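You operate a simulated robot arm through the tools that you are given. There is no shell and no other tool. Be economical: measure what you need, move in short steps, check, and stop when the job is done.

You are at the controls of a simulated robot arm. One attempt, no reset.

TASK
Move the grey hose to wall outlet four and open wall tap four.
Fine: front wall switch off and wall tap three shut before wall clip three comes out; clip the hose in before wall tap four opens; leave the switch off.

Only the result counts: the job must be done as asked and must still hold three seconds after the hand-in. Knocking over, shifting, dropping, spilling or breaking anything else fails it.

THE ROBOT
A 6-joint arm with a fingered hand, hanging from a carriage that runs on a gantry, over the field with the corners [303, 2099], [-977, 2099], [-977, -501], [303, -501] (x, y) and turns from -402 to 286 degrees about z. Base frame: it is fixed where the carriage stands at the start and does not move with it; the origin is on the floor, on the carriage's upright axis, x ahead of it, y to its left, z up. Units: mm, degrees, N and s.
With the tool pointing down near the work surface it reaches from about 100 to 740 mm from the robot's upright axis, wherever it stands. Its first joint turns from -166.0 to 166.0 degrees. Places, roughly: back wall switch [700, 100, 1300]; cream hose end (5x5x9 cm) [500, -300, 1100]; front wall switch [700, 0, 1300]; grey hose end (5x5x9 cm) [500, -500, 1100]; wall clip four [400, -600, 1000]; wall clip one [500, -300, 1000]; wall clip three [500, -500, 1000]; wall clip two [500, -400, 1000]; wall outlet four [500, -600, 1000]; wall outlet three [500, -500, 1000]; wall tap four [500, -600, 900]; wall tap one [500, -300, 900]; wall tap three [500, -500, 900]; wall tap two [500, -400, 900]. Payload 4 kg.
The tool frame sits at the grasp point between the pads (the TCP): z along the fingers, y along the line on which they close. The tips reach 30 mm beyond it. Largest opening 104 mm; the body of the gripper starts 35 mm behind the TCP. The gripper is a hand of 5 fingers: y runs from the thumb to the fingers, the wrist lies at [-15, -113, -190] in the tool frame, and closing takes about 1.5 s.
Orientation is that of the tool frame in the base frame, as a unit quaternion [w, x, y, z]. With the fingers straight down and the wrist toward the robot, the tool's x, y and z point along [0, 1, 0], [1, 0, 0] and [0, 0, -1] of the base frame.

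THE INTERFACE
- The arm moves only by the tool drive_tool. Its argument "increments" is one flat list of numbers, 7 for each row, row after row: the shift along the base's x, y, z in units of 150 mm (1.0 is 150 mm), then the turn, a rotation vector about the base's x, y, z in units of 60 degrees (1.0 is 60 degrees), then the gripper command, from -1 (fully open) to 1 (shut), values between in proportion. In form: [dx, dy, dz, rx, ry, rz, grip, dx, dy, dz, rx, ry, rz, grip, ...]. A call has 1 to 20 rows; each row is the pose to reach, as a shift and turn from the pose commanded when the call began. A call with a number of a shift or a turn outside -1 to 1 is refused whole. A row lasts 0.2 s, in which the tool goes at most 50 mm and 8.6 degrees; a call with a longer step from one row to the next is refused whole, and so is a gripper value outside its range. A pose out of reach is approached as far as the arm can. The call stops where the force on the tool passes 40 N (or 10 N more than at its start, if that is more) or the arm is blocked; 0.2 s more then pass. The fingers move at their own pace (about 45 mm/s each) and stop on an object; they squeeze with about 28 N. The grip force told is the motor's: it shows also when the fingers shut on nothing. Time passes only in rows, and 0.2 s behind the last, so rows that repeat a pose let the fingers close. It gives the time, the measured TCP pose, the force on the tool (base axes), the opening and the grip force at its end, in the units of the frame above (readings bear some noise), with the torque about the TCP (base axes, N m) and any sound that the robot's microphone picked up.
- Cameras (640 x 400 px; columns grow to the right, rows downward): "scene" is now at [257.1, -35.9, 1790.5]; the picture's right is [-0.51, -0.86, 0.00], its down [-0.75, 0.44, -0.48] and it looks along [0.42, -0.24, -0.88] (base axes); focal length 273 px, centre (320, 200). "wrist" rides on the gripper at [60, -83, -120] in the tool frame; the picture's right is [-0.79, 0.29, -0.54], its down [-0.56, -0.71, 0.44] and it looks along [-0.26, 0.65, 0.72] (tool axes); focal length 234 px, centre (320, 200). There is no depth. A picture from a camera that has moved, and an enlarged one, comes with that camera's place and axes in the base frame and with its lens.
- grab_frame(camera): a new picture of that camera. The clock stands still meanwhile.
- slide_trunk(by): slides the trunk up (or, below 0, down) by that many mm; the arm and the scene camera ride with it, the base frame stays. It gives what a move gives, with no picture.
- base_move(legs): drives the robot by 1 to 6 legs, each [ahead, left, turn to the left] in mm, mm and degrees, along the robot's own axes; the way and the turn of a leg run together, so that a leg with both is an arc; at most 1500 mm and 180 degrees a leg. The arm and the cameras ride along, it lands a little off, and it stops where it bumps. It keeps to its track: a leg is cut to what the track allows. It gives what a move gives.
- hand_shape(shape): the hand has 5 fingers and takes this shape, open, in about a second: jaw (thumb against the fingers, like two jaws); tri (thumb and two fingers); tip (a fingertip pinch); poke (one finger out to press); point (the index stretched); flat (the hand flat); cup (the hand cupped); fist (a fist). The gripper value then closes the fingers along that shape, each until it touches; the sizes above hold for jaw. It gives what a move gives, with no picture.
- aim_head(pan, tilt): turns the head with the scene camera to pan (to the left, within 155 degrees either way) and tilt (down, from -29 to 69), counted from straight ahead of the robot. It gives what a move gives.
- zoom(camera, box): a new picture of the part [left, top, right, bottom] of that camera's present view, enlarged. The clock stands still meanwhile.
- hand_in(): hands the job in; it is judged then, once.

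Work in short steps. Places have to be worked out from the pictures, the camera data and where the tool is seen: move nearer, look again, correct. Check each grasp and each placing, and mend what went wrong. You have 120 turns and 90 pictures in all, those below and enlarged ones among them. Open the gripper and draw the arm clear of the work before you hand the job in, unless the task says otherwise; then end with one line.

The tools are called after "Request:" as name(argument=value, ...) on one line, values as JSON. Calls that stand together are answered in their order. drive_tool: Moves the arm, as the interface text tells. Its arguments: {"type":"object","properties":{"increments":{"type":"array","items":{"type":"number"}}},"required":["increments"]} The other tools are called the same way: slide_trunk (by) slides the trunk up or down; hand_shape (shape) gives the hand a shape; base_move (legs) drives the base; aim_head (pan, tilt) turns the head that bears the scene camera; grab_frame (camera) takes a picture; zoom (camera, box) takes an enlarged picture of a part of a camera's view; hand_in () hands the job in.

At the start:

```text
time_s: 0.0
tcp_pos: [289.0, -284.4, 1000.0]
orientation: [-0.001, 0.707, 0.707, 0.0]
ft_force: [0.1, 0.1, 0.0]
moment: [-0.01, 0.03, -0.03]
width: 103.5
gripper_force: 0.2
shape: jaw
trunk travel left (down, up): [-517.0, 81.0]
robot x, y, heading: [2.3, 0.5, -0.1]
head pan, tilt: [-30.4, 61.1]
```

scene: 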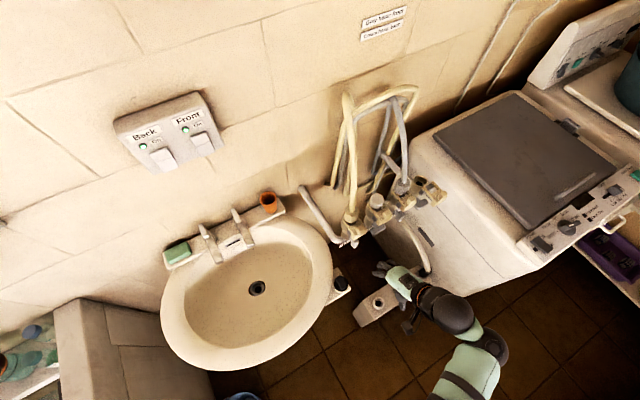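
wrist: 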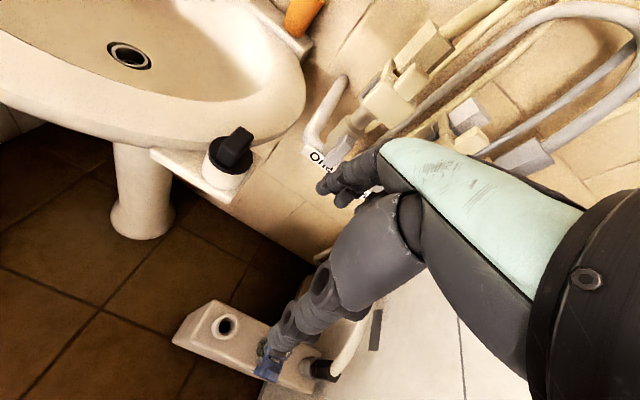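

I'll look closely at the switches and at the tap row before moving.

Request:
zoom(camera="scene", box=[90, 70, 250, 190])

Request:
zoom(camera="scene", box=[300, 80, 480, 290])

Request:
zoom(camera="scene", box=[340, 0, 430, 60])

```text
3.33 times, centred on (170, 130) of scene
camera zoom: at [257.1, -35.9, 1790.5], right [-0.51, -0.86, 0.0], down [-0.75, 0.44, -0.48], along [0.42, -0.24, -0.88], focal length 909 px, centre (820, 433)
```

zoom: 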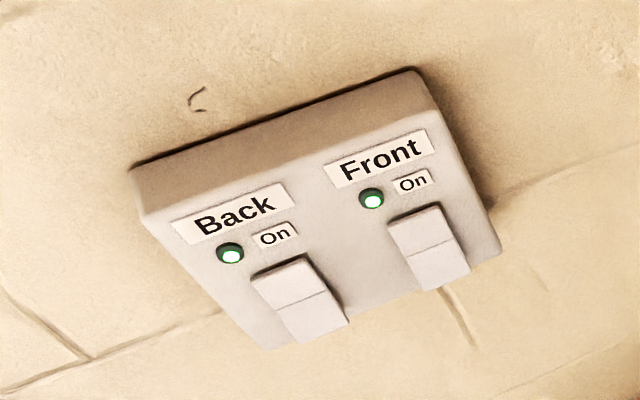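

```text
1.90 times, centred on (390, 185) of scene
camera zoom: at [257.1, -35.9, 1790.5], right [-0.51, -0.86, 0.0], down [-0.75, 0.44, -0.48], along [0.42, -0.24, -0.88], focal length 519 px, centre (187, 229)
```

zoom: 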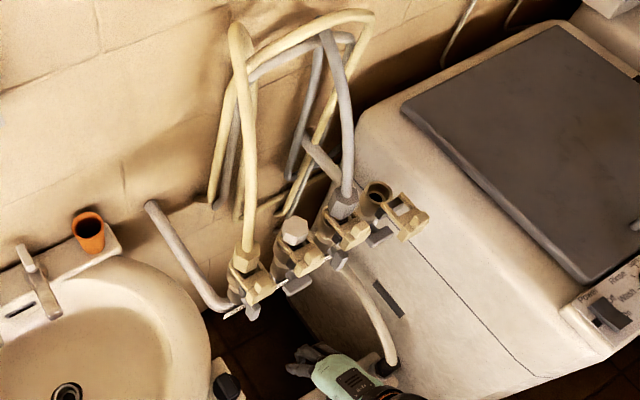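

```text
6.67 times, centred on (385, 30) of scene
camera zoom: at [257.1, -35.9, 1790.5], right [-0.51, -0.86, 0.0], down [-0.75, 0.44, -0.48], along [0.42, -0.24, -0.88], focal length 1818 px, centre (-113, 1333)
```

zoom: 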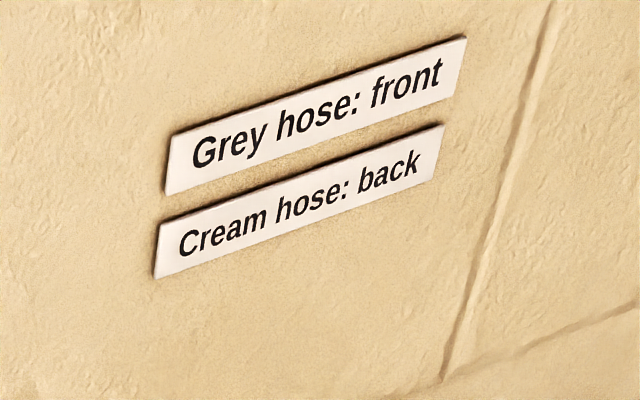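

The switch rocker is at about (750, -5, 1290) on a wall facing -x. The outlets stand in a row at x≈515 with y from -300 to -590. I'll do the switch first: shape the hand to poke, then raise it and pitch it to point at the wall.

Request:
hand_shape(shape="poke")

Request:
drive_tool(increments=[0, 0.125, 0.125, 0, -0.125, 0, -1, 0, 0.25, 0.25, 0, -0.25, 0, -1, 0, 0.375, 0.375, 0, -0.375, 0, -1, 0, 0.5, 0.5, 0, -0.5, 0, -1, 0, 0.625, 0.625, 0, -0.625, 0, -1, 0, 0.75, 0.75, 0, -0.75, 0, -1, 0, 0.875, 0.875, 0, -0.875, 0, -1, 0, 1, 1, 0, -1, 0, -1])

Request:
drive_tool(increments=[0, 0.2, 0.2, 0, -0.125, 0, -1, 0, 0.4, 0.4, 0, -0.25, 0, -1, 0, 0.6, 0.6, 0, -0.375, 0, -1, 0, 0.8, 0.7, 0, -0.5, 0, -1, 0, 0.9, 0.8, 0, -0.5, 0, -1])

Request:
grab_frame(camera="wrist")

Request:
grab_frame(camera="scene")

```text
time_s: 0.9
tcp_pos: [288.0, -284.1, 1000.5]
orientation: [0.0, 0.707, 0.707, 0.0]
ft_force: [0.6, -0.8, 0.0]
moment: [0.02, -0.01, -0.01]
width: 0.1
gripper_force: 0.1
shape: poke
trunk travel left (down, up): [-517.0, 81.0]
robot x, y, heading: [1.5, 3.3, 0.0]
head pan, tilt: [-30.4, 61.1]
```

```text
time_s: 2.7
tcp_pos: [315.7, -131.5, 1153.9]
orientation: [0.354, 0.613, 0.612, 0.353]
ft_force: [0.5, 0.3, 0.2]
moment: [-0.01, 0.02, 0.01]
width: 0.0
gripper_force: 0.1
shape: poke
out of reach, approached as far as the arm can: row 2, 3, 4, 5, 6, 7, 8
trunk travel left (down, up): [-517.0, 81.0]
robot x, y, heading: [2.4, -1.2, -0.1]
head pan, tilt: [-30.4, 61.1]
```

```text
time_s: 3.9
tcp_pos: [313.5, 0.1, 1273.8]
orientation: [0.503, 0.502, 0.497, 0.498]
ft_force: [0.6, 4.1, -0.4]
moment: [0.08, 0.03, -0.2]
width: 0.0
gripper_force: 0.1
shape: poke
trunk travel left (down, up): [-517.0, 81.0]
robot x, y, heading: [3.7, 0.7, -0.0]
head pan, tilt: [-30.4, 61.1]
```

```text
84 pictures are left
camera wrist: at [194.2, 60.7, 1188.9], right [-0.55, -0.78, 0.29], down [0.43, -0.56, -0.71], along [0.71, -0.26, 0.65], focal length 234 px, centre (320, 200)
```

wrist: 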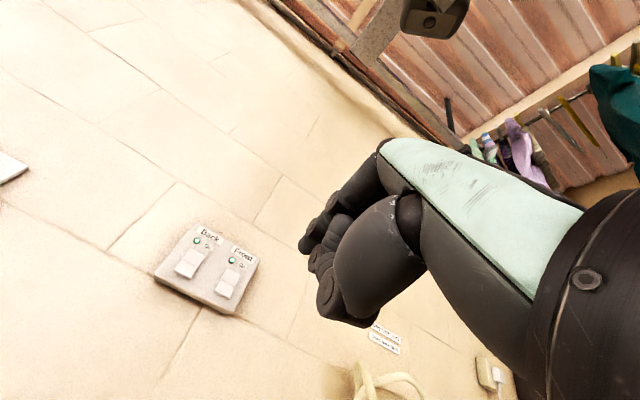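

```text
83 pictures are left
camera scene: at [257.0, -36.0, 1790.4], right [-0.51, -0.86, 0.0], down [-0.75, 0.44, -0.48], along [0.42, -0.25, -0.88], focal length 273 px, centre (320, 200)
```

scene: 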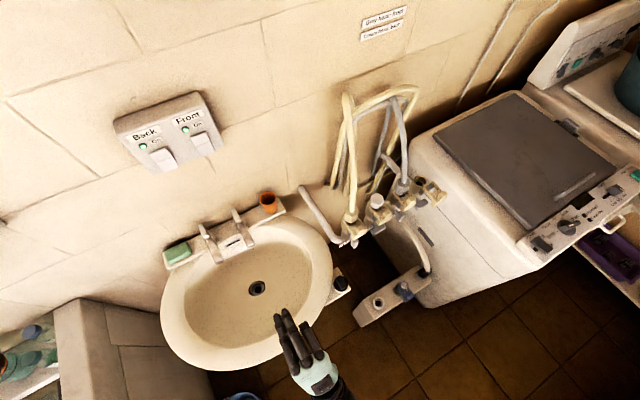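

Both views put the Front rocker near (722, -10, 1330). I'll zoom in on the hand shape and the switch.

Request:
zoom(camera="scene", box=[240, 280, 380, 400])

Request:
zoom(camera="wrist", box=[140, 210, 280, 320])

Request:
aim_head(pan=0, tilt=45)

Request:
grab_frame(camera="scene")

```text
3.33 times, centred on (310, 340) of scene
camera zoom: at [257.0, -36.0, 1790.4], right [-0.51, -0.86, 0.0], down [-0.75, 0.44, -0.48], along [0.42, -0.25, -0.88], focal length 909 px, centre (353, -267)
```

zoom: 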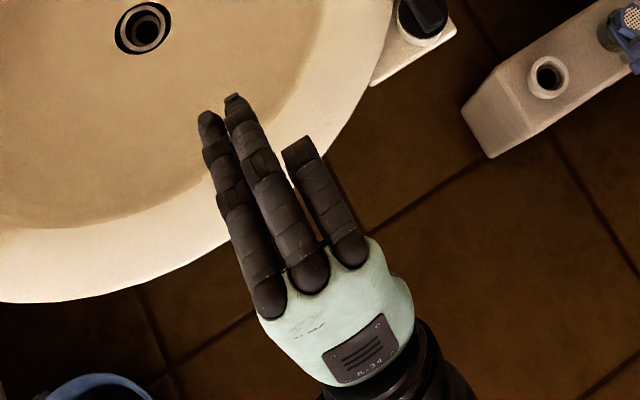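

```text
3.64 times, centred on (210, 265) of wrist
camera zoom: at [194.2, 60.7, 1188.9], right [-0.55, -0.78, 0.29], down [0.43, -0.56, -0.71], along [0.71, -0.26, 0.65], focal length 852 px, centre (720, -36)
```

zoom: 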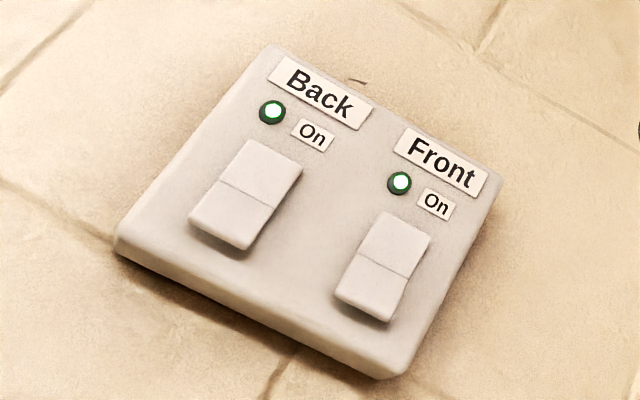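

```text
time_s: 4.8
tcp_pos: [314.1, -2.5, 1272.8]
orientation: [0.504, 0.504, 0.496, 0.496]
ft_force: [-0.1, 0.5, 0.1]
moment: [0.0, 0.05, -0.03]
width: 0.3
gripper_force: 0.0
shape: poke
trunk travel left (down, up): [-517.0, 81.0]
robot x, y, heading: [-0.1, -0.5, -0.1]
head pan, tilt: [0.0, 45.0]
```

```text
80 pictures are left
camera scene: at [282.0, -2.9, 1811.2], right [0.0, -1.0, 0.0], down [-0.71, 0.0, -0.71], along [0.71, 0.0, -0.71], focal length 273 px, centre (320, 200)
```

scene: 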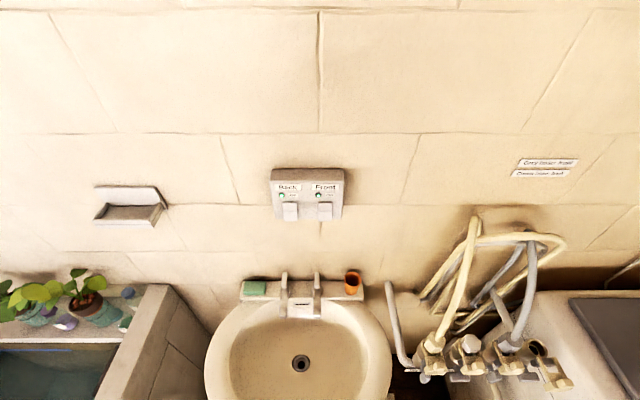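

The poke shape seems only partly formed at grip -1, so I'll close it along the shape and look again.

Request:
drive_tool(increments=[0.2, 0, 0, 0, 0, 0, 1, 0.4, 0, 0, 0, 0, 0, 1, 0.5, 0, 0, 0, 0, 0, 1, 0.5, 0, 0, 0, 0, 0, 1, 0.5, 0, 0, 0, 0, 0, 1, 0.5, 0, 0, 0, 0, 0, 1, 0.5, 0, 0, 0, 0, 0, 1])

Request:
aim_head(pan=0, tilt=60)

Request:
grab_frame(camera="scene")

Request:
grab_frame(camera="wrist")

```text
time_s: 6.5
tcp_pos: [393.2, 4.6, 1273.5]
orientation: [0.5, 0.5, 0.501, 0.5]
ft_force: [0.0, -0.1, 0.0]
moment: [-0.02, -0.02, 0.0]
width: 0.1
gripper_force: 27.7
shape: jaw
trunk travel left (down, up): [-517.0, 81.0]
robot x, y, heading: [-2.8, -2.0, -0.0]
head pan, tilt: [0.0, 45.0]
```

```text
time_s: 7.2
tcp_pos: [391.7, 4.7, 1273.5]
orientation: [0.5, 0.5, 0.501, 0.5]
ft_force: [0.7, -1.2, -0.5]
moment: [0.02, 0.04, -0.03]
width: 0.2
gripper_force: 28.1
shape: jaw
trunk travel left (down, up): [-517.0, 81.0]
robot x, y, heading: [-0.3, -0.6, -0.1]
head pan, tilt: [0.0, 60.0]
```

```text
79 pictures are left
camera scene: at [267.4, -2.8, 1791.8], right [0.0, -1.0, 0.0], down [-0.87, 0.0, -0.5], along [0.5, 0.0, -0.87], focal length 273 px, centre (320, 200)
```

scene: 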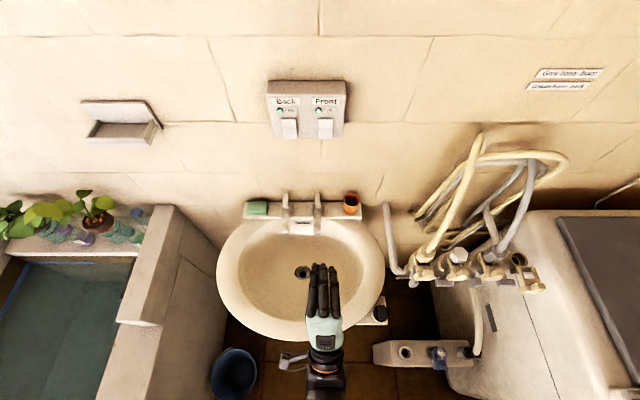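

```text
78 pictures are left
camera wrist: at [271.6, 63.0, 1189.2], right [-0.54, -0.79, 0.29], down [0.44, -0.56, -0.71], along [0.72, -0.26, 0.65], focal length 234 px, centre (320, 200)
```

wrist: 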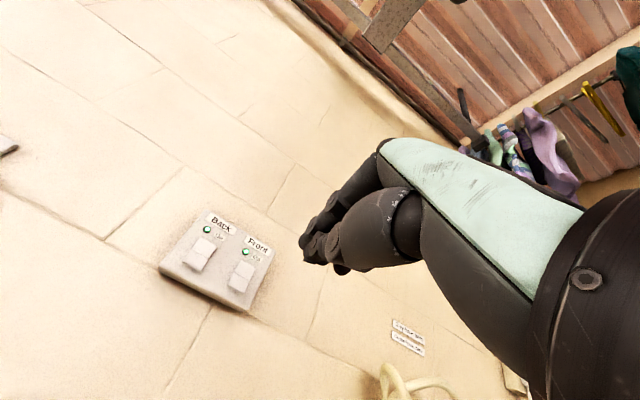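

Closing brought the shape back to jaw, so I'll set poke again, keep grip at -1, and look at which finger sticks out.

Request:
hand_shape(shape="poke")

Request:
zoom(camera="scene", box=[250, 230, 400, 390])

Request:
zoom(camera="wrist", box=[140, 130, 460, 330])

```text
time_s: 8.1
tcp_pos: [392.3, 2.8, 1274.1]
orientation: [0.5, 0.5, 0.5, 0.5]
ft_force: [-0.2, 0.6, 0.4]
moment: [-0.03, 0.0, -0.01]
width: 0.0
gripper_force: 0.0
shape: poke
trunk travel left (down, up): [-517.0, 81.0]
robot x, y, heading: [-1.5, 0.3, -0.1]
head pan, tilt: [0.0, 60.0]
```

```text
2.50 times, centred on (325, 310) of scene
camera zoom: at [267.4, -2.8, 1791.7], right [0.0, -1.0, 0.0], down [-0.87, 0.0, -0.5], along [0.5, 0.0, -0.87], focal length 682 px, centre (308, -75)
```

zoom: 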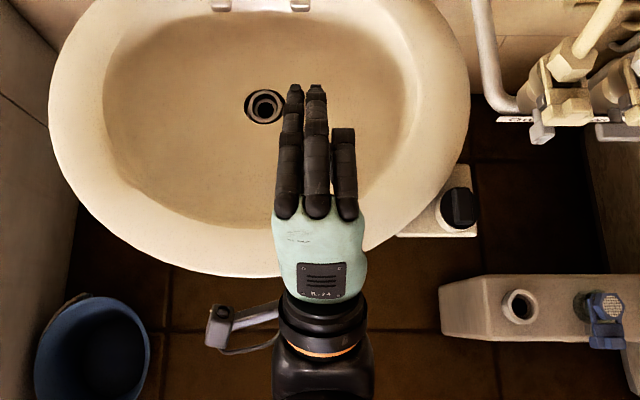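

```text
2.00 times, centred on (300, 230) of wrist
camera zoom: at [271.6, 63.0, 1189.2], right [-0.54, -0.79, 0.29], down [0.44, -0.56, -0.71], along [0.72, -0.26, 0.65], focal length 468 px, centre (360, 140)
```

zoom: 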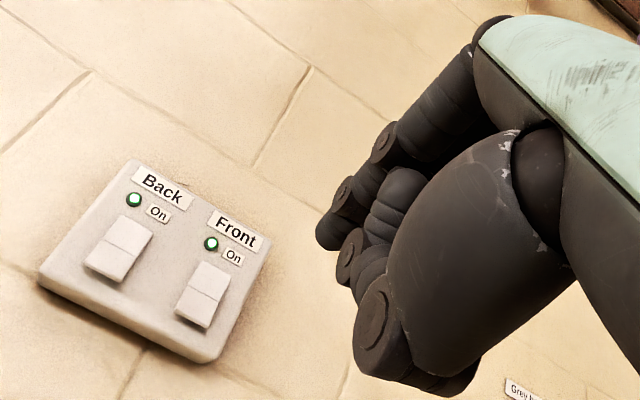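

The poke fingertip sits about 28 mm ahead of the TCP and level with it. The lower half of the Front rocker is at about (720, -12, 1313), so I'll line up in front of it.

Request:
drive_tool(increments=[0.25, -0.04, 0.13, 0, 0, 0, -1, 0.5, -0.08, 0.26, 0, 0, 0, -1, 0.75, -0.08, 0.26, 0, 0, 0, -1, 1, -0.08, 0.26, 0, 0, 0, -1])

Request:
drive_tool(increments=[0.25, 0, 0, 0, 0, 0, -1, 0.5, 0, 0, 0, 0, 0, -1, 0.67, 0, 0, 0, 0, 0, -1, 0.67, 0, 0, 0, 0, 0, -1])

Request:
zoom(camera="scene", box=[240, 50, 400, 250])

Request:
grab_frame(camera="wrist")

```text
time_s: 9.1
tcp_pos: [541.5, -11.1, 1310.4]
orientation: [0.5, 0.5, 0.5, 0.5]
ft_force: [-0.4, 0.1, -0.5]
moment: [0.01, 0.02, 0.03]
width: 0.0
gripper_force: 0.0
shape: poke
trunk travel left (down, up): [-517.0, 81.0]
robot x, y, heading: [-0.4, -1.0, 0.1]
head pan, tilt: [0.0, 60.0]
```

```text
time_s: 10.1
tcp_pos: [642.4, -8.7, 1312.2]
orientation: [0.5, 0.5, 0.5, 0.5]
ft_force: [-0.1, 0.2, 0.4]
moment: [-0.01, 0.01, -0.02]
width: 0.3
gripper_force: 0.0
shape: poke
trunk travel left (down, up): [-517.0, 81.0]
robot x, y, heading: [0.2, -1.5, -0.0]
head pan, tilt: [0.0, 60.0]
```

```text
2.00 times, centred on (320, 150) of scene
camera zoom: at [267.4, -2.8, 1791.8], right [0.0, -1.0, 0.0], down [-0.87, 0.0, -0.5], along [0.5, 0.0, -0.87], focal length 545 px, centre (320, 300)
```

zoom: 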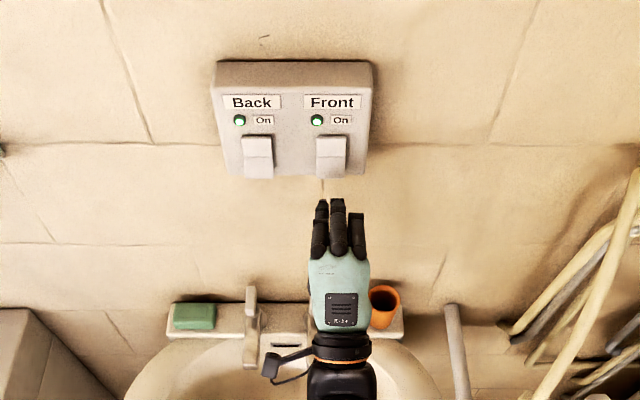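

```text
74 pictures are left
camera wrist: at [521.8, 50.5, 1227.0], right [-0.54, -0.79, 0.29], down [0.44, -0.56, -0.71], along [0.72, -0.26, 0.65], focal length 234 px, centre (320, 200)
```

wrist: 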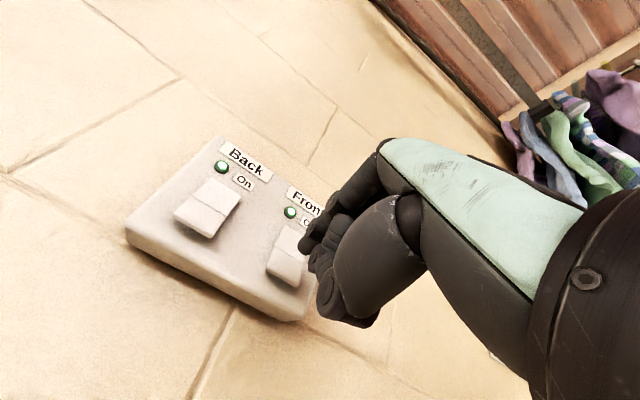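

It's lined up. I'll press forward slowly on the lower half, and the force stop guards the move.

Request:
drive_tool(increments=[0.1, -0.02, -0.03, 0, 0, 0, -1, 0.2, -0.02, -0.03, 0, 0, 0, -1, 0.27, -0.02, -0.03, 0, 0, 0, -1, 0.32, -0.02, -0.03, 0, 0, 0, -1, 0.36, -0.02, -0.03, 0, 0, 0, -1, 0.4, -0.02, -0.03, 0, 0, 0, -1])

Request:
zoom(camera="scene", box=[260, 60, 380, 210])

```text
time_s: 11.6
tcp_pos: [694.0, -12.2, 1306.4]
orientation: [0.502, 0.498, 0.497, 0.503]
ft_force: [-40.6, -0.8, 1.5]
moment: [0.03, -0.46, 0.16]
width: 0.0
gripper_force: 0.1
shape: poke
trunk travel left (down, up): [-517.0, 81.0]
robot x, y, heading: [1.0, 0.5, 0.1]
head pan, tilt: [0.0, 60.0]
stopped in row 6: the force on the tool passed its limit at 45 N (the readings are from after the stop); the commanded pose is now the measured one
```

```text
2.67 times, centred on (320, 135) of scene
camera zoom: at [264.8, -2.8, 1790.9], right [0.0, -1.0, 0.0], down [-0.87, 0.0, -0.5], along [0.5, 0.0, -0.87], focal length 727 px, centre (320, 373)
```

zoom: 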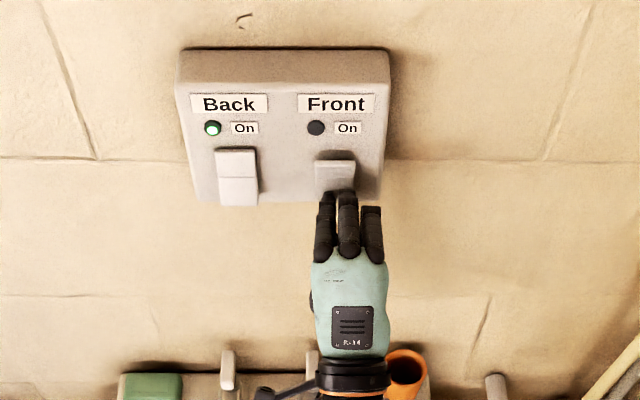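

The Front LED is off. I'll back away and drive the carriage to face the outlet row for a good look.

Request:
drive_tool(increments=[-0.3, 0, 0, 0, 0, 0, -1, -0.6, 0, 0, 0, 0, 0, -1, -0.9, 0, 0, 0, 0, 0, -1, -1, 0, 0, 0, 0, 0, -1])

Request:
base_move(legs=[[-250, 0, 0], [0, -450, 0]])

Request:
aim_head(pan=0, tilt=50)

Request:
grab_frame(camera="scene")

Request:
grab_frame(camera="wrist")

```text
time_s: 12.6
tcp_pos: [550.6, -13.4, 1309.4]
orientation: [0.502, 0.498, 0.498, 0.503]
ft_force: [-0.2, -0.5, -0.6]
moment: [0.0, -0.03, 0.03]
width: 0.1
gripper_force: 0.1
shape: poke
trunk travel left (down, up): [-517.0, 81.0]
robot x, y, heading: [3.0, -2.9, -0.3]
head pan, tilt: [0.0, 60.0]
```

```text
time_s: 16.7
tcp_pos: [307.7, -460.7, 1309.7]
orientation: [0.5, 0.496, 0.5, 0.504]
ft_force: [-0.6, 1.1, 0.7]
moment: [0.02, 0.01, -0.02]
width: 0.0
gripper_force: 0.0
shape: poke
trunk travel left (down, up): [-517.0, 81.0]
robot x, y, heading: [-246.9, -449.7, 0.4]
head pan, tilt: [0.0, 60.0]
```

```text
time_s: 17.4
tcp_pos: [306.1, -460.8, 1308.9]
orientation: [0.5, 0.496, 0.5, 0.505]
ft_force: [0.3, 1.0, -0.4]
moment: [-0.04, 0.01, -0.01]
width: 0.3
gripper_force: 0.2
shape: poke
trunk travel left (down, up): [-517.0, 81.0]
robot x, y, heading: [-244.8, -448.3, 0.3]
head pan, tilt: [0.0, 50.0]
```

```text
72 pictures are left
camera scene: at [34.3, -451.8, 1804.2], right [0.01, -1.0, 0.0], down [-0.77, 0.0, -0.64], along [0.64, 0.0, -0.77], focal length 273 px, centre (320, 200)
```

scene: 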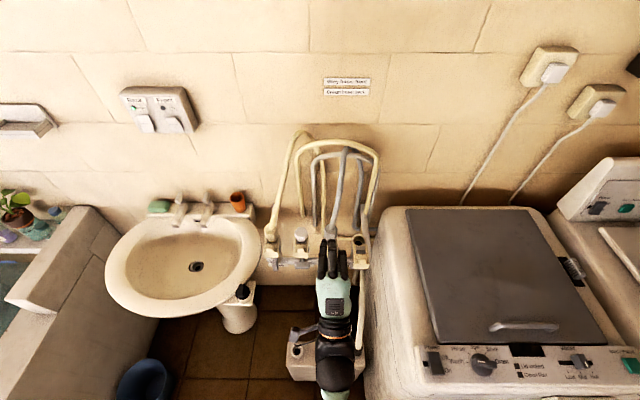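

```text
71 pictures are left
camera wrist: at [186.7, -402.3, 1223.4], right [-0.54, -0.79, 0.28], down [0.45, -0.55, -0.7], along [0.71, -0.25, 0.65], focal length 234 px, centre (320, 200)
```

wrist: 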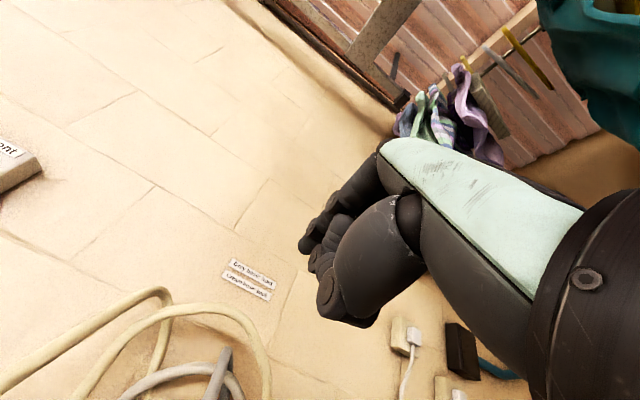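

The hand blocks the view. I'll shift it to the left, back and up, then lower the trunk so the camera faces the outlets.

Request:
drive_tool(increments=[-0.15, 0.2, 0.15, 0, 0, 0, -1, -0.3, 0.4, 0.3, 0, 0, 0, -1, -0.45, 0.6, 0.45, 0, 0, 0, -1, -0.6, 0.8, 0.6, 0, 0, 0, -1, -0.6, 1, 0.7, 0, 0, 0, -1])

Request:
slide_trunk(by=-350)

Request:
aim_head(pan=-5, tilt=38)

Request:
grab_frame(camera="scene")

```text
time_s: 18.6
tcp_pos: [216.6, -310.3, 1414.3]
orientation: [0.5, 0.497, 0.499, 0.504]
ft_force: [0.7, -0.2, -0.9]
moment: [0.0, -0.02, 0.03]
width: 0.4
gripper_force: 0.0
shape: poke
trunk travel left (down, up): [-517.0, 81.0]
robot x, y, heading: [-243.2, -451.5, -0.0]
head pan, tilt: [0.0, 50.0]
```

```text
time_s: 22.0
tcp_pos: [215.2, -310.0, 1064.0]
orientation: [0.5, 0.496, 0.5, 0.504]
ft_force: [0.0, -0.4, 0.4]
moment: [0.0, 0.02, -0.03]
width: 0.2
gripper_force: 0.1
shape: poke
trunk travel left (down, up): [-167.0, 431.0]
robot x, y, heading: [-242.0, -449.3, 0.3]
head pan, tilt: [0.0, 50.0]
```

```text
time_s: 22.8
tcp_pos: [217.6, -310.6, 1064.8]
orientation: [0.5, 0.496, 0.5, 0.504]
ft_force: [0.3, -0.8, 0.1]
moment: [0.01, 0.0, -0.03]
width: 0.1
gripper_force: 0.1
shape: poke
trunk travel left (down, up): [-167.0, 431.0]
robot x, y, heading: [-243.8, -454.9, 0.3]
head pan, tilt: [-5.0, 38.0]
```

```text
70 pictures are left
camera scene: at [43.3, -459.2, 1471.4], right [-0.08, -1.0, 0.0], down [-0.61, 0.05, -0.79], along [0.79, -0.06, -0.62], focal length 273 px, centre (320, 200)
```

scene: 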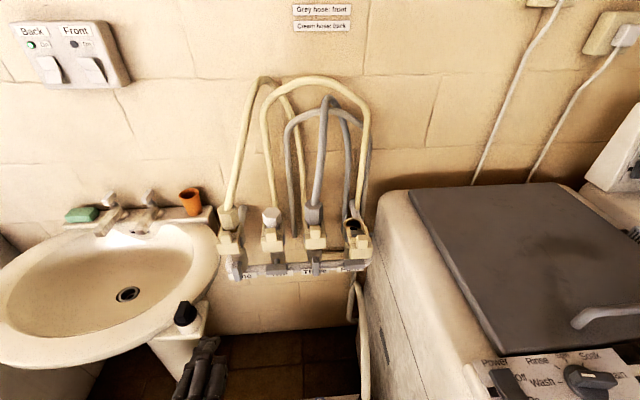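

Request:
zoom(camera="scene", box=[205, 180, 385, 290])

Request:
zoom(camera="scene", box=[290, 190, 380, 285])

```text
3.56 times, centred on (295, 235) of scene
camera zoom: at [43.3, -459.2, 1471.4], right [-0.08, -1.0, 0.0], down [-0.61, 0.05, -0.79], along [0.79, -0.06, -0.62], focal length 969 px, centre (409, 76)
```

zoom: 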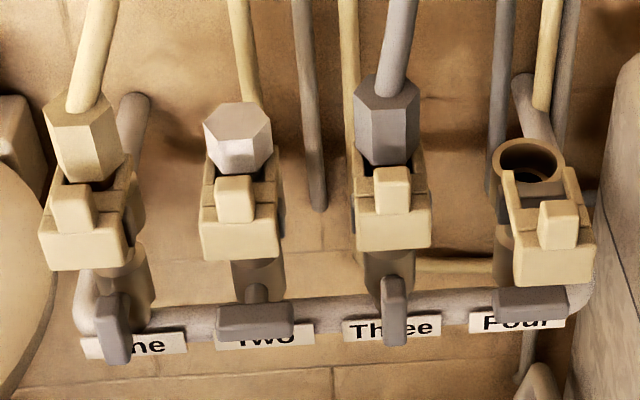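

```text
4.21 times, centred on (335, 238) of scene
camera zoom: at [43.3, -459.2, 1471.4], right [-0.08, -1.0, 0.0], down [-0.61, 0.05, -0.79], along [0.79, -0.06, -0.62], focal length 1148 px, centre (257, 42)
```

zoom: 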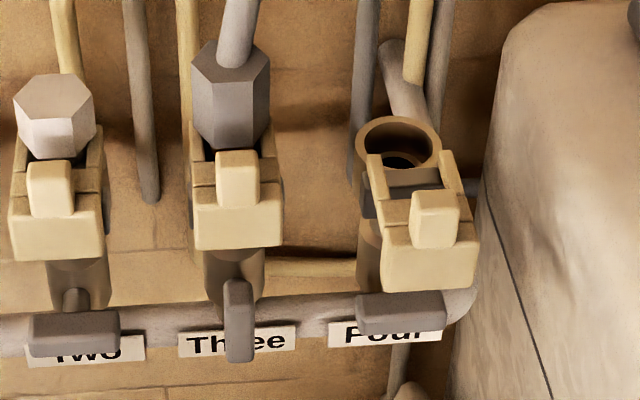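

The bars of taps one and three are vertical (open), and those of two and four are crosswise (shut). Clip four is pulled out. I'll take a second, lower view to triangulate.

Request:
slide_trunk(by=-160)

Request:
aim_head(pan=-5, tilt=30)

Request:
grab_frame(camera="scene")

Request:
zoom(camera="scene", box=[205, 150, 385, 262])

```text
time_s: 24.6
tcp_pos: [216.1, -310.9, 903.9]
orientation: [0.501, 0.496, 0.499, 0.504]
ft_force: [0.4, -0.8, 0.3]
moment: [0.02, 0.0, -0.01]
width: 0.0
gripper_force: 0.2
shape: poke
trunk travel left (down, up): [-7.0, 591.0]
robot x, y, heading: [-241.9, -451.4, 0.4]
head pan, tilt: [-5.0, 38.0]
```

```text
time_s: 25.3
tcp_pos: [215.9, -311.1, 903.7]
orientation: [0.5, 0.496, 0.5, 0.504]
ft_force: [0.0, 0.5, -0.4]
moment: [-0.01, -0.01, -0.02]
width: 0.1
gripper_force: 0.0
shape: poke
trunk travel left (down, up): [-7.0, 591.0]
robot x, y, heading: [-240.9, -448.7, 0.5]
head pan, tilt: [-5.0, 30.0]
```

```text
67 pictures are left
camera scene: at [47.4, -459.6, 1323.8], right [-0.08, -1.0, 0.0], down [-0.5, 0.04, -0.87], along [0.86, -0.07, -0.5], focal length 273 px, centre (320, 200)
```

scene: 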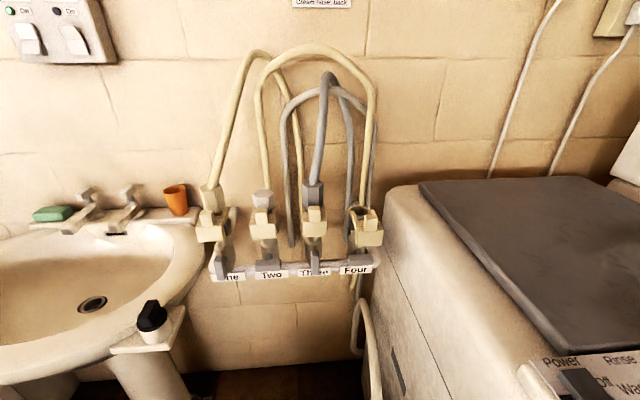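

```text
3.56 times, centred on (295, 206) of scene
camera zoom: at [47.4, -459.6, 1323.8], right [-0.08, -1.0, 0.0], down [-0.5, 0.04, -0.87], along [0.86, -0.07, -0.5], focal length 969 px, centre (409, 179)
```

zoom: 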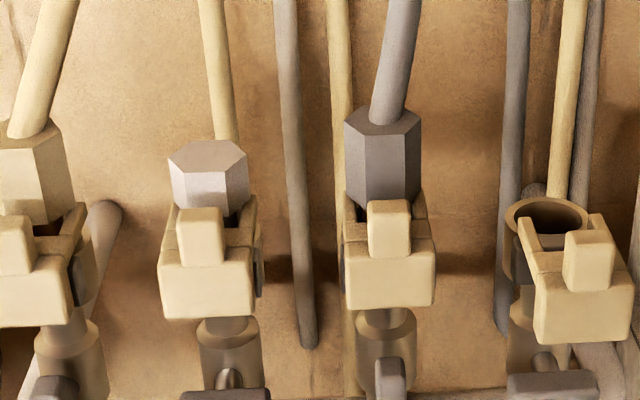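

Request:
zoom(camera="scene", box=[230, 185, 390, 285])

```text
4.00 times, centred on (310, 235) of scene
camera zoom: at [47.4, -459.6, 1323.8], right [-0.08, -1.0, 0.0], down [-0.5, 0.04, -0.87], along [0.86, -0.07, -0.5], focal length 1091 px, centre (360, 60)
```

zoom: 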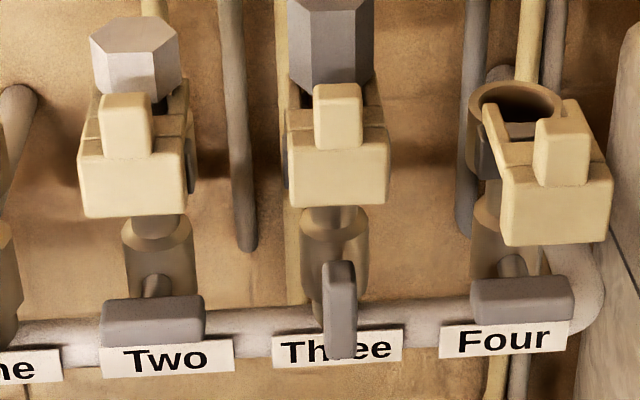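

Triangulation puts bar three at about (473, -484, 924), clip three's tab near (465, -482, 1035–1065), and row spacing at about 98 mm. I'll roll the hand so it closes along y with the wrist on the +y side, and centre it on y≈-484.

Request:
drive_tool(increments=[0, -0.14, 0, 0.125, 0, 0, -1, 0, -0.28, 0, 0.25, 0, 0, -1, 0, -0.42, 0, 0.375, 0, 0, -1, 0, -0.56, 0, 0.5, 0, 0, -1, 0, -0.7, 0, 0.625, 0, 0, -1, 0, -0.84, 0, 0.75, 0, 0, -1, 0, -1, 0, 0.875, 0, 0, -1])

Request:
drive_tool(increments=[0, -0.05, 0, 0.125, 0, 0, -1, 0, -0.1, 0, 0.25, 0, 0, -1, 0, -0.15, 0, 0.375, 0, 0, -1, 0, -0.15, 0.1, 0.5, 0, 0, -1, 0, -0.15, 0.13, 0.625, 0, 0, -1, 0, -0.15, 0.13, 0.625, 0, 0, -1])

Request:
hand_shape(shape="tip")

Request:
aim_head(pan=0, tilt=50)

Request:
grab_frame(camera="scene")

Request:
grab_frame(camera="wrist")

```text
time_s: 26.9
tcp_pos: [214.1, -461.8, 906.2]
orientation: [0.228, 0.666, 0.224, 0.674]
ft_force: [-0.2, -0.3, 0.4]
moment: [0.04, 0.02, 0.01]
width: 0.0
gripper_force: 0.0
shape: poke
trunk travel left (down, up): [-7.0, 591.0]
robot x, y, heading: [-241.1, -452.1, 0.5]
head pan, tilt: [-5.0, 30.0]
```

```text
time_s: 28.3
tcp_pos: [216.7, -482.3, 923.2]
orientation: [0.003, 0.704, -0.004, 0.71]
ft_force: [0.0, -0.4, 0.5]
moment: [0.01, 0.02, 0.01]
width: 0.1
gripper_force: 0.1
shape: poke
trunk travel left (down, up): [-7.0, 591.0]
robot x, y, heading: [-239.4, -452.2, 0.2]
head pan, tilt: [-5.0, 30.0]
```

```text
time_s: 29.2
tcp_pos: [216.4, -482.7, 924.2]
orientation: [0.003, 0.705, -0.004, 0.709]
ft_force: [0.9, 0.0, 0.7]
moment: [0.02, 0.02, 0.01]
width: 103.9
gripper_force: 0.1
shape: tip
trunk travel left (down, up): [-7.0, 591.0]
robot x, y, heading: [-242.9, -450.9, 0.6]
head pan, tilt: [-5.0, 30.0]
```

```text
time_s: 30.0
tcp_pos: [216.8, -482.7, 923.4]
orientation: [0.003, 0.705, -0.003, 0.71]
ft_force: [0.1, -0.1, 0.1]
moment: [0.01, 0.02, 0.0]
width: 103.8
gripper_force: 0.0
shape: tip
trunk travel left (down, up): [-7.0, 591.0]
robot x, y, heading: [-245.4, -452.4, 0.2]
head pan, tilt: [0.0, 50.0]
```

```text
64 pictures are left
camera scene: at [34.4, -451.8, 1294.4], right [0.01, -1.0, 0.0], down [-0.77, 0.0, -0.64], along [0.64, 0.0, -0.77], focal length 273 px, centre (320, 200)
```

scene: 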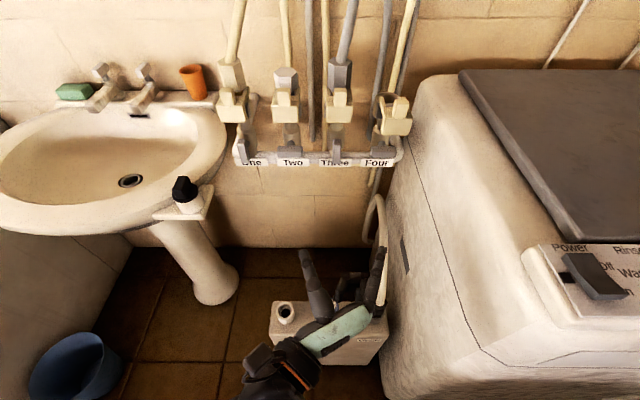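

```text
63 pictures are left
camera wrist: at [95.7, -399.0, 982.2], right [-0.54, -0.28, -0.79], down [0.45, 0.7, -0.55], along [0.71, -0.65, -0.25], focal length 234 px, centre (320, 200)
```

wrist: 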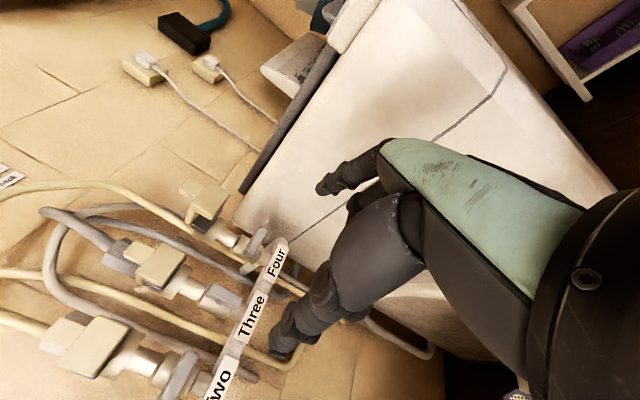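

The view agrees with the reported TCP to within about 4 mm. I'll zoom both views for bar three and clip three.

Request:
zoom(camera="scene", box=[270, 60, 430, 180])

Request:
zoom(camera="wrist", box=[80, 170, 300, 360])

```text
3.33 times, centred on (350, 120) of scene
camera zoom: at [34.4, -451.8, 1294.4], right [0.01, -1.0, 0.0], down [-0.77, 0.0, -0.64], along [0.64, 0.0, -0.77], focal length 909 px, centre (220, 467)
```

zoom: 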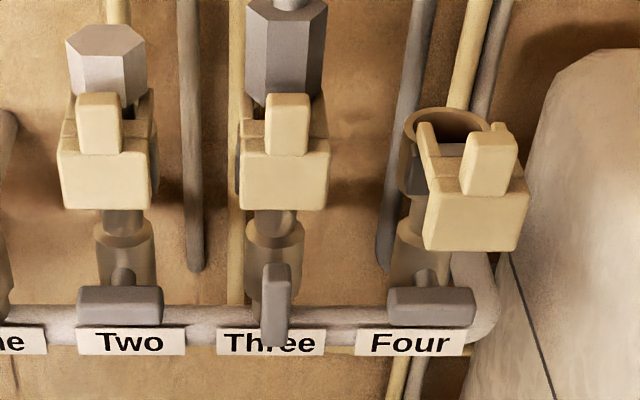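

```text
2.11 times, centred on (190, 265) of wrist
camera zoom: at [95.7, -399.0, 982.2], right [-0.54, -0.28, -0.79], down [0.45, 0.7, -0.55], along [0.71, -0.65, -0.25], focal length 493 px, centre (594, 63)
```

zoom: 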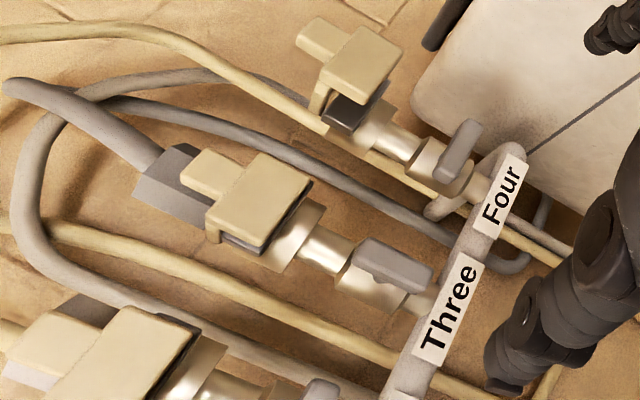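

Bar three's front face is at (468, -485, 931) and agrees in both views. I'll drive ahead, partly close the tip pinch to clear the neighbouring bars, and check its shape.

Request:
base_move(legs=[[140, 0, 0]])

Request:
drive_tool(increments=[0, 0, 0, 0, 0, 0, -0.4, 0, 0, 0, 0, 0, 0, -0.4, 0, 0, 0, 0, 0, 0, -0.4, 0, 0, 0, 0, 0, 0, -0.4])

Request:
grab_frame(camera="scene")

Request:
grab_frame(camera="wrist")

```text
time_s: 31.3
tcp_pos: [355.8, -481.3, 924.8]
orientation: [0.004, 0.704, -0.004, 0.71]
ft_force: [0.5, 0.2, -0.8]
moment: [-0.03, 0.0, -0.03]
width: 103.9
gripper_force: 0.1
shape: tip
trunk travel left (down, up): [-7.0, 591.0]
robot x, y, heading: [-107.6, -449.8, 0.4]
head pan, tilt: [0.0, 50.0]
```

```text
time_s: 32.3
tcp_pos: [355.1, -481.6, 923.4]
orientation: [0.004, 0.704, -0.004, 0.71]
ft_force: [0.4, 0.4, 0.7]
moment: [0.02, -0.02, 0.02]
width: 73.2
gripper_force: 0.1
shape: tip
trunk travel left (down, up): [-7.0, 591.0]
robot x, y, heading: [-107.3, -450.8, 0.2]
head pan, tilt: [0.0, 50.0]
```

```text
60 pictures are left
camera scene: at [173.1, -451.1, 1294.3], right [0.01, -1.0, 0.0], down [-0.77, 0.0, -0.64], along [0.64, 0.0, -0.77], focal length 273 px, centre (320, 200)
```

scene: 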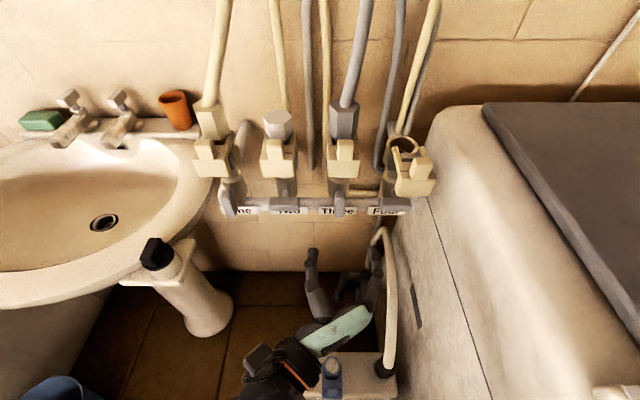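

```text
59 pictures are left
camera wrist: at [234.5, -398.3, 982.2], right [-0.54, -0.28, -0.79], down [0.45, 0.7, -0.55], along [0.71, -0.65, -0.25], focal length 234 px, centre (320, 200)
```

wrist: 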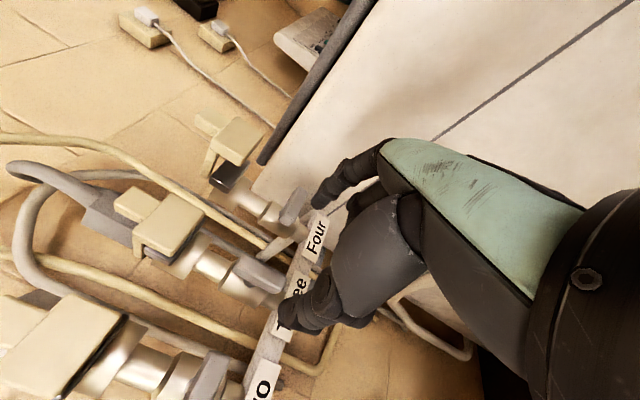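

The shape stays tip. I'll advance with bar three between thumb and finger.

Request:
drive_tool(increments=[0.15, -0.01, 0.04, 0, 0, 0, -0.4, 0.3, -0.01, 0.04, 0, 0, 0, -0.4, 0.45, -0.01, 0.04, 0, 0, 0, -0.4, 0.57, -0.01, 0.04, 0, 0, 0, -0.4, 0.67, -0.01, 0.04, 0, 0, 0, -0.4])

Request:
zoom(camera="scene", box=[250, 120, 450, 300])

Request:
zoom(camera="wrist", box=[160, 160, 400, 370])

```text
time_s: 33.5
tcp_pos: [456.9, -482.1, 929.9]
orientation: [0.004, 0.705, -0.004, 0.709]
ft_force: [-0.9, -0.2, 0.8]
moment: [-0.02, -0.02, 0.01]
width: 73.0
gripper_force: 0.1
shape: tip
trunk travel left (down, up): [-7.0, 591.0]
robot x, y, heading: [-108.1, -448.1, 0.4]
head pan, tilt: [0.0, 50.0]
```

```text
2.22 times, centred on (350, 210) of scene
camera zoom: at [173.4, -451.1, 1294.4], right [0.01, -1.0, 0.0], down [-0.77, 0.0, -0.64], along [0.64, 0.0, -0.77], focal length 606 px, centre (253, 178)
```

zoom: 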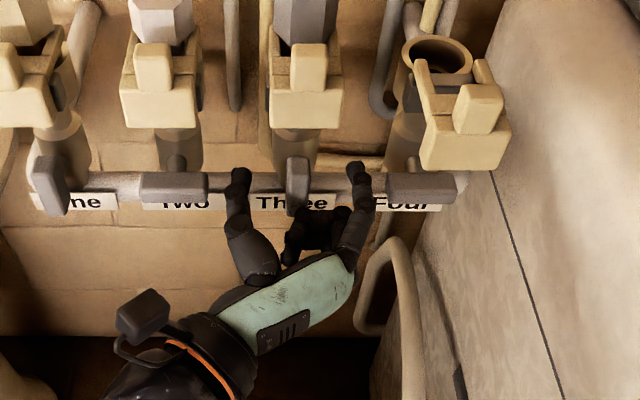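

```text
1.90 times, centred on (280, 265) of wrist
camera zoom: at [336.4, -398.4, 987.7], right [-0.54, -0.28, -0.79], down [0.45, 0.7, -0.55], along [0.71, -0.65, -0.25], focal length 446 px, centre (396, 76)
```

zoom: 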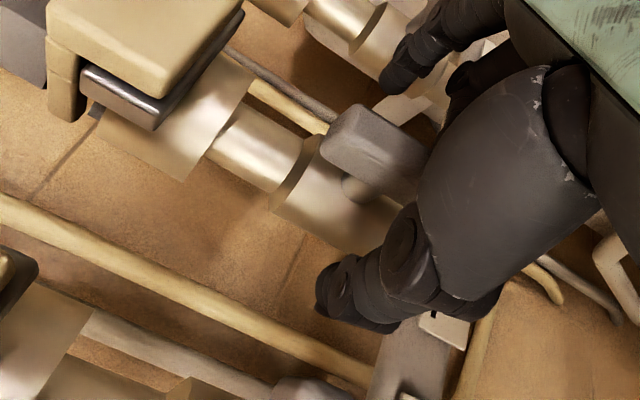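

The bar is centred between thumb and index, so I'll close on it.

Request:
drive_tool(increments=[0, 0, 0, 0, 0, 0, 0.2, 0, 0, 0, 0, 0, 0, 0.6, 0, 0, 0, 0, 0, 0, 1, 0, 0, 0, 0, 0, 0, 1, 0, 0, 0, 0, 0, 0, 1, 0, 0, 0, 0, 0, 0, 1])

Request:
zoom(camera="scene", box=[250, 120, 450, 300])

```text
time_s: 34.9
tcp_pos: [457.9, -481.0, 929.3]
orientation: [0.003, 0.705, -0.003, 0.709]
ft_force: [5.0, 1.8, -0.5]
moment: [0.17, 0.07, 0.07]
width: 12.6
gripper_force: 27.7
shape: tip
trunk travel left (down, up): [-7.0, 591.0]
robot x, y, heading: [-104.6, -450.1, 0.3]
head pan, tilt: [0.0, 50.0]
```

```text
2.22 times, centred on (350, 210) of scene
camera zoom: at [173.8, -450.8, 1294.5], right [0.01, -1.0, 0.0], down [-0.77, 0.0, -0.64], along [0.64, 0.0, -0.77], focal length 606 px, centre (253, 178)
```

zoom: 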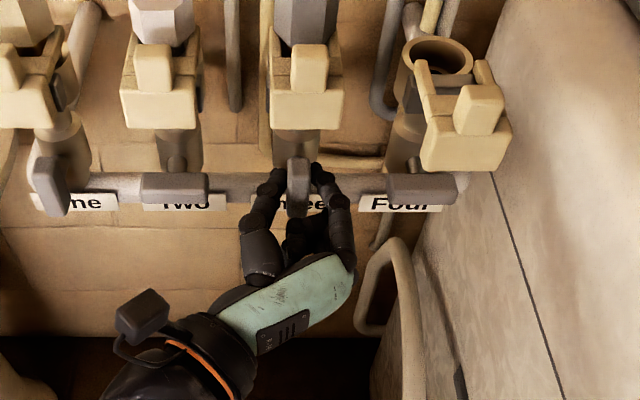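

Gripped at 12.6 mm. I'll try turning clockwise as seen from the front (+x), 30° first.

Request:
drive_tool(increments=[0, 0, 0, 0.1, 0, 0, 1, 0, 0, 0, 0.2, 0, 0, 1, 0, 0, 0, 0.3, 0, 0, 1, 0, 0, 0, 0.4, 0, 0, 1, 0, 0, 0, 0.5, 0, 0, 1])

Request:
zoom(camera="scene", box=[250, 120, 450, 300])

```text
time_s: 36.0
tcp_pos: [467.7, -488.1, 913.7]
orientation: [-0.149, 0.683, -0.148, 0.699]
ft_force: [-17.9, 11.9, 8.5]
moment: [0.01, -0.13, 0.55]
width: 13.5
gripper_force: 27.7
shape: tip
out of reach, approached as far as the arm can: row 3, 4, 5
trunk travel left (down, up): [-7.0, 591.0]
robot x, y, heading: [-109.0, -449.5, 0.6]
head pan, tilt: [0.0, 50.0]
stopped in row 5: the force on the tool passed its limit at 60 N (the readings are from after the stop); the commanded pose is now the measured one
```

```text
2.22 times, centred on (350, 210) of scene
camera zoom: at [170.4, -448.9, 1293.7], right [0.01, -1.0, 0.0], down [-0.77, 0.0, -0.64], along [0.64, 0.01, -0.77], focal length 606 px, centre (253, 178)
```

zoom: 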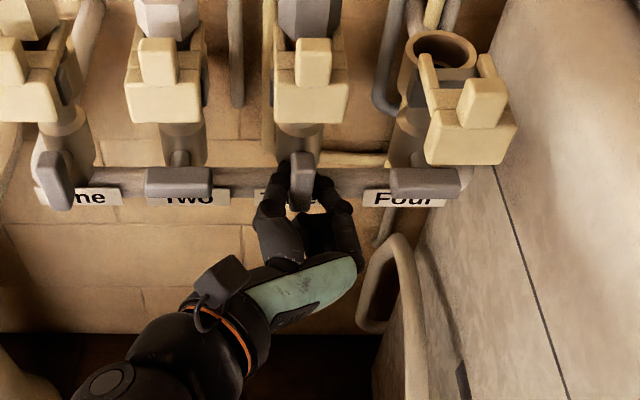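

The arm couldn't hold that roll; it drifted and the bar stayed vertical. I'll release, restore the pose, and try the other direction with the wrist going down.

Request:
drive_tool(increments=[0, 0, 0, 0, 0, 0, 0, 0, 0, 0, 0, 0, 0, -0.4, 0, 0, 0, 0, 0, 0, -0.4, 0, 0, 0, 0, 0, 0, -0.4])

Request:
drive_tool(increments=[-0.03, 0.02, 0.05, -0.11, 0, 0, -0.4, -0.07, 0.04, 0.1, -0.22, 0, 0, -0.4, -0.07, 0.04, 0.11, -0.33, 0, 0, -0.4, -0.07, 0.04, 0.11, -0.41, 0, 0, -0.4, -0.07, 0.03, 0.12, -0.41, 0, 0, -0.4])

Request:
zoom(camera="scene", box=[250, 120, 450, 300])

```text
time_s: 37.0
tcp_pos: [466.9, -490.5, 910.8]
orientation: [-0.146, 0.685, -0.151, 0.697]
ft_force: [-12.0, 4.1, -12.0]
moment: [-0.07, -0.06, 0.02]
width: 72.4
gripper_force: 0.0
shape: tip
trunk travel left (down, up): [-7.0, 591.0]
robot x, y, heading: [-104.4, -449.1, 0.5]
head pan, tilt: [0.0, 50.0]
```

```text
time_s: 38.2
tcp_pos: [461.3, -486.2, 932.2]
orientation: [0.002, 0.7, 0.003, 0.714]
ft_force: [0.3, -0.2, -0.2]
moment: [0.01, 0.03, 0.0]
width: 72.4
gripper_force: 0.0
shape: tip
trunk travel left (down, up): [-7.0, 591.0]
robot x, y, heading: [-104.7, -448.8, 0.1]
head pan, tilt: [0.0, 50.0]
```

```text
2.22 times, centred on (350, 210) of scene
camera zoom: at [172.5, -450.7, 1294.3], right [0.01, -1.0, 0.0], down [-0.77, 0.0, -0.64], along [0.64, 0.0, -0.77], focal length 606 px, centre (253, 178)
```

zoom: 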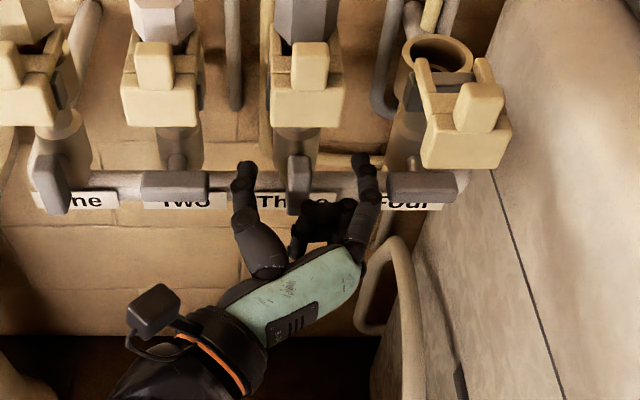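

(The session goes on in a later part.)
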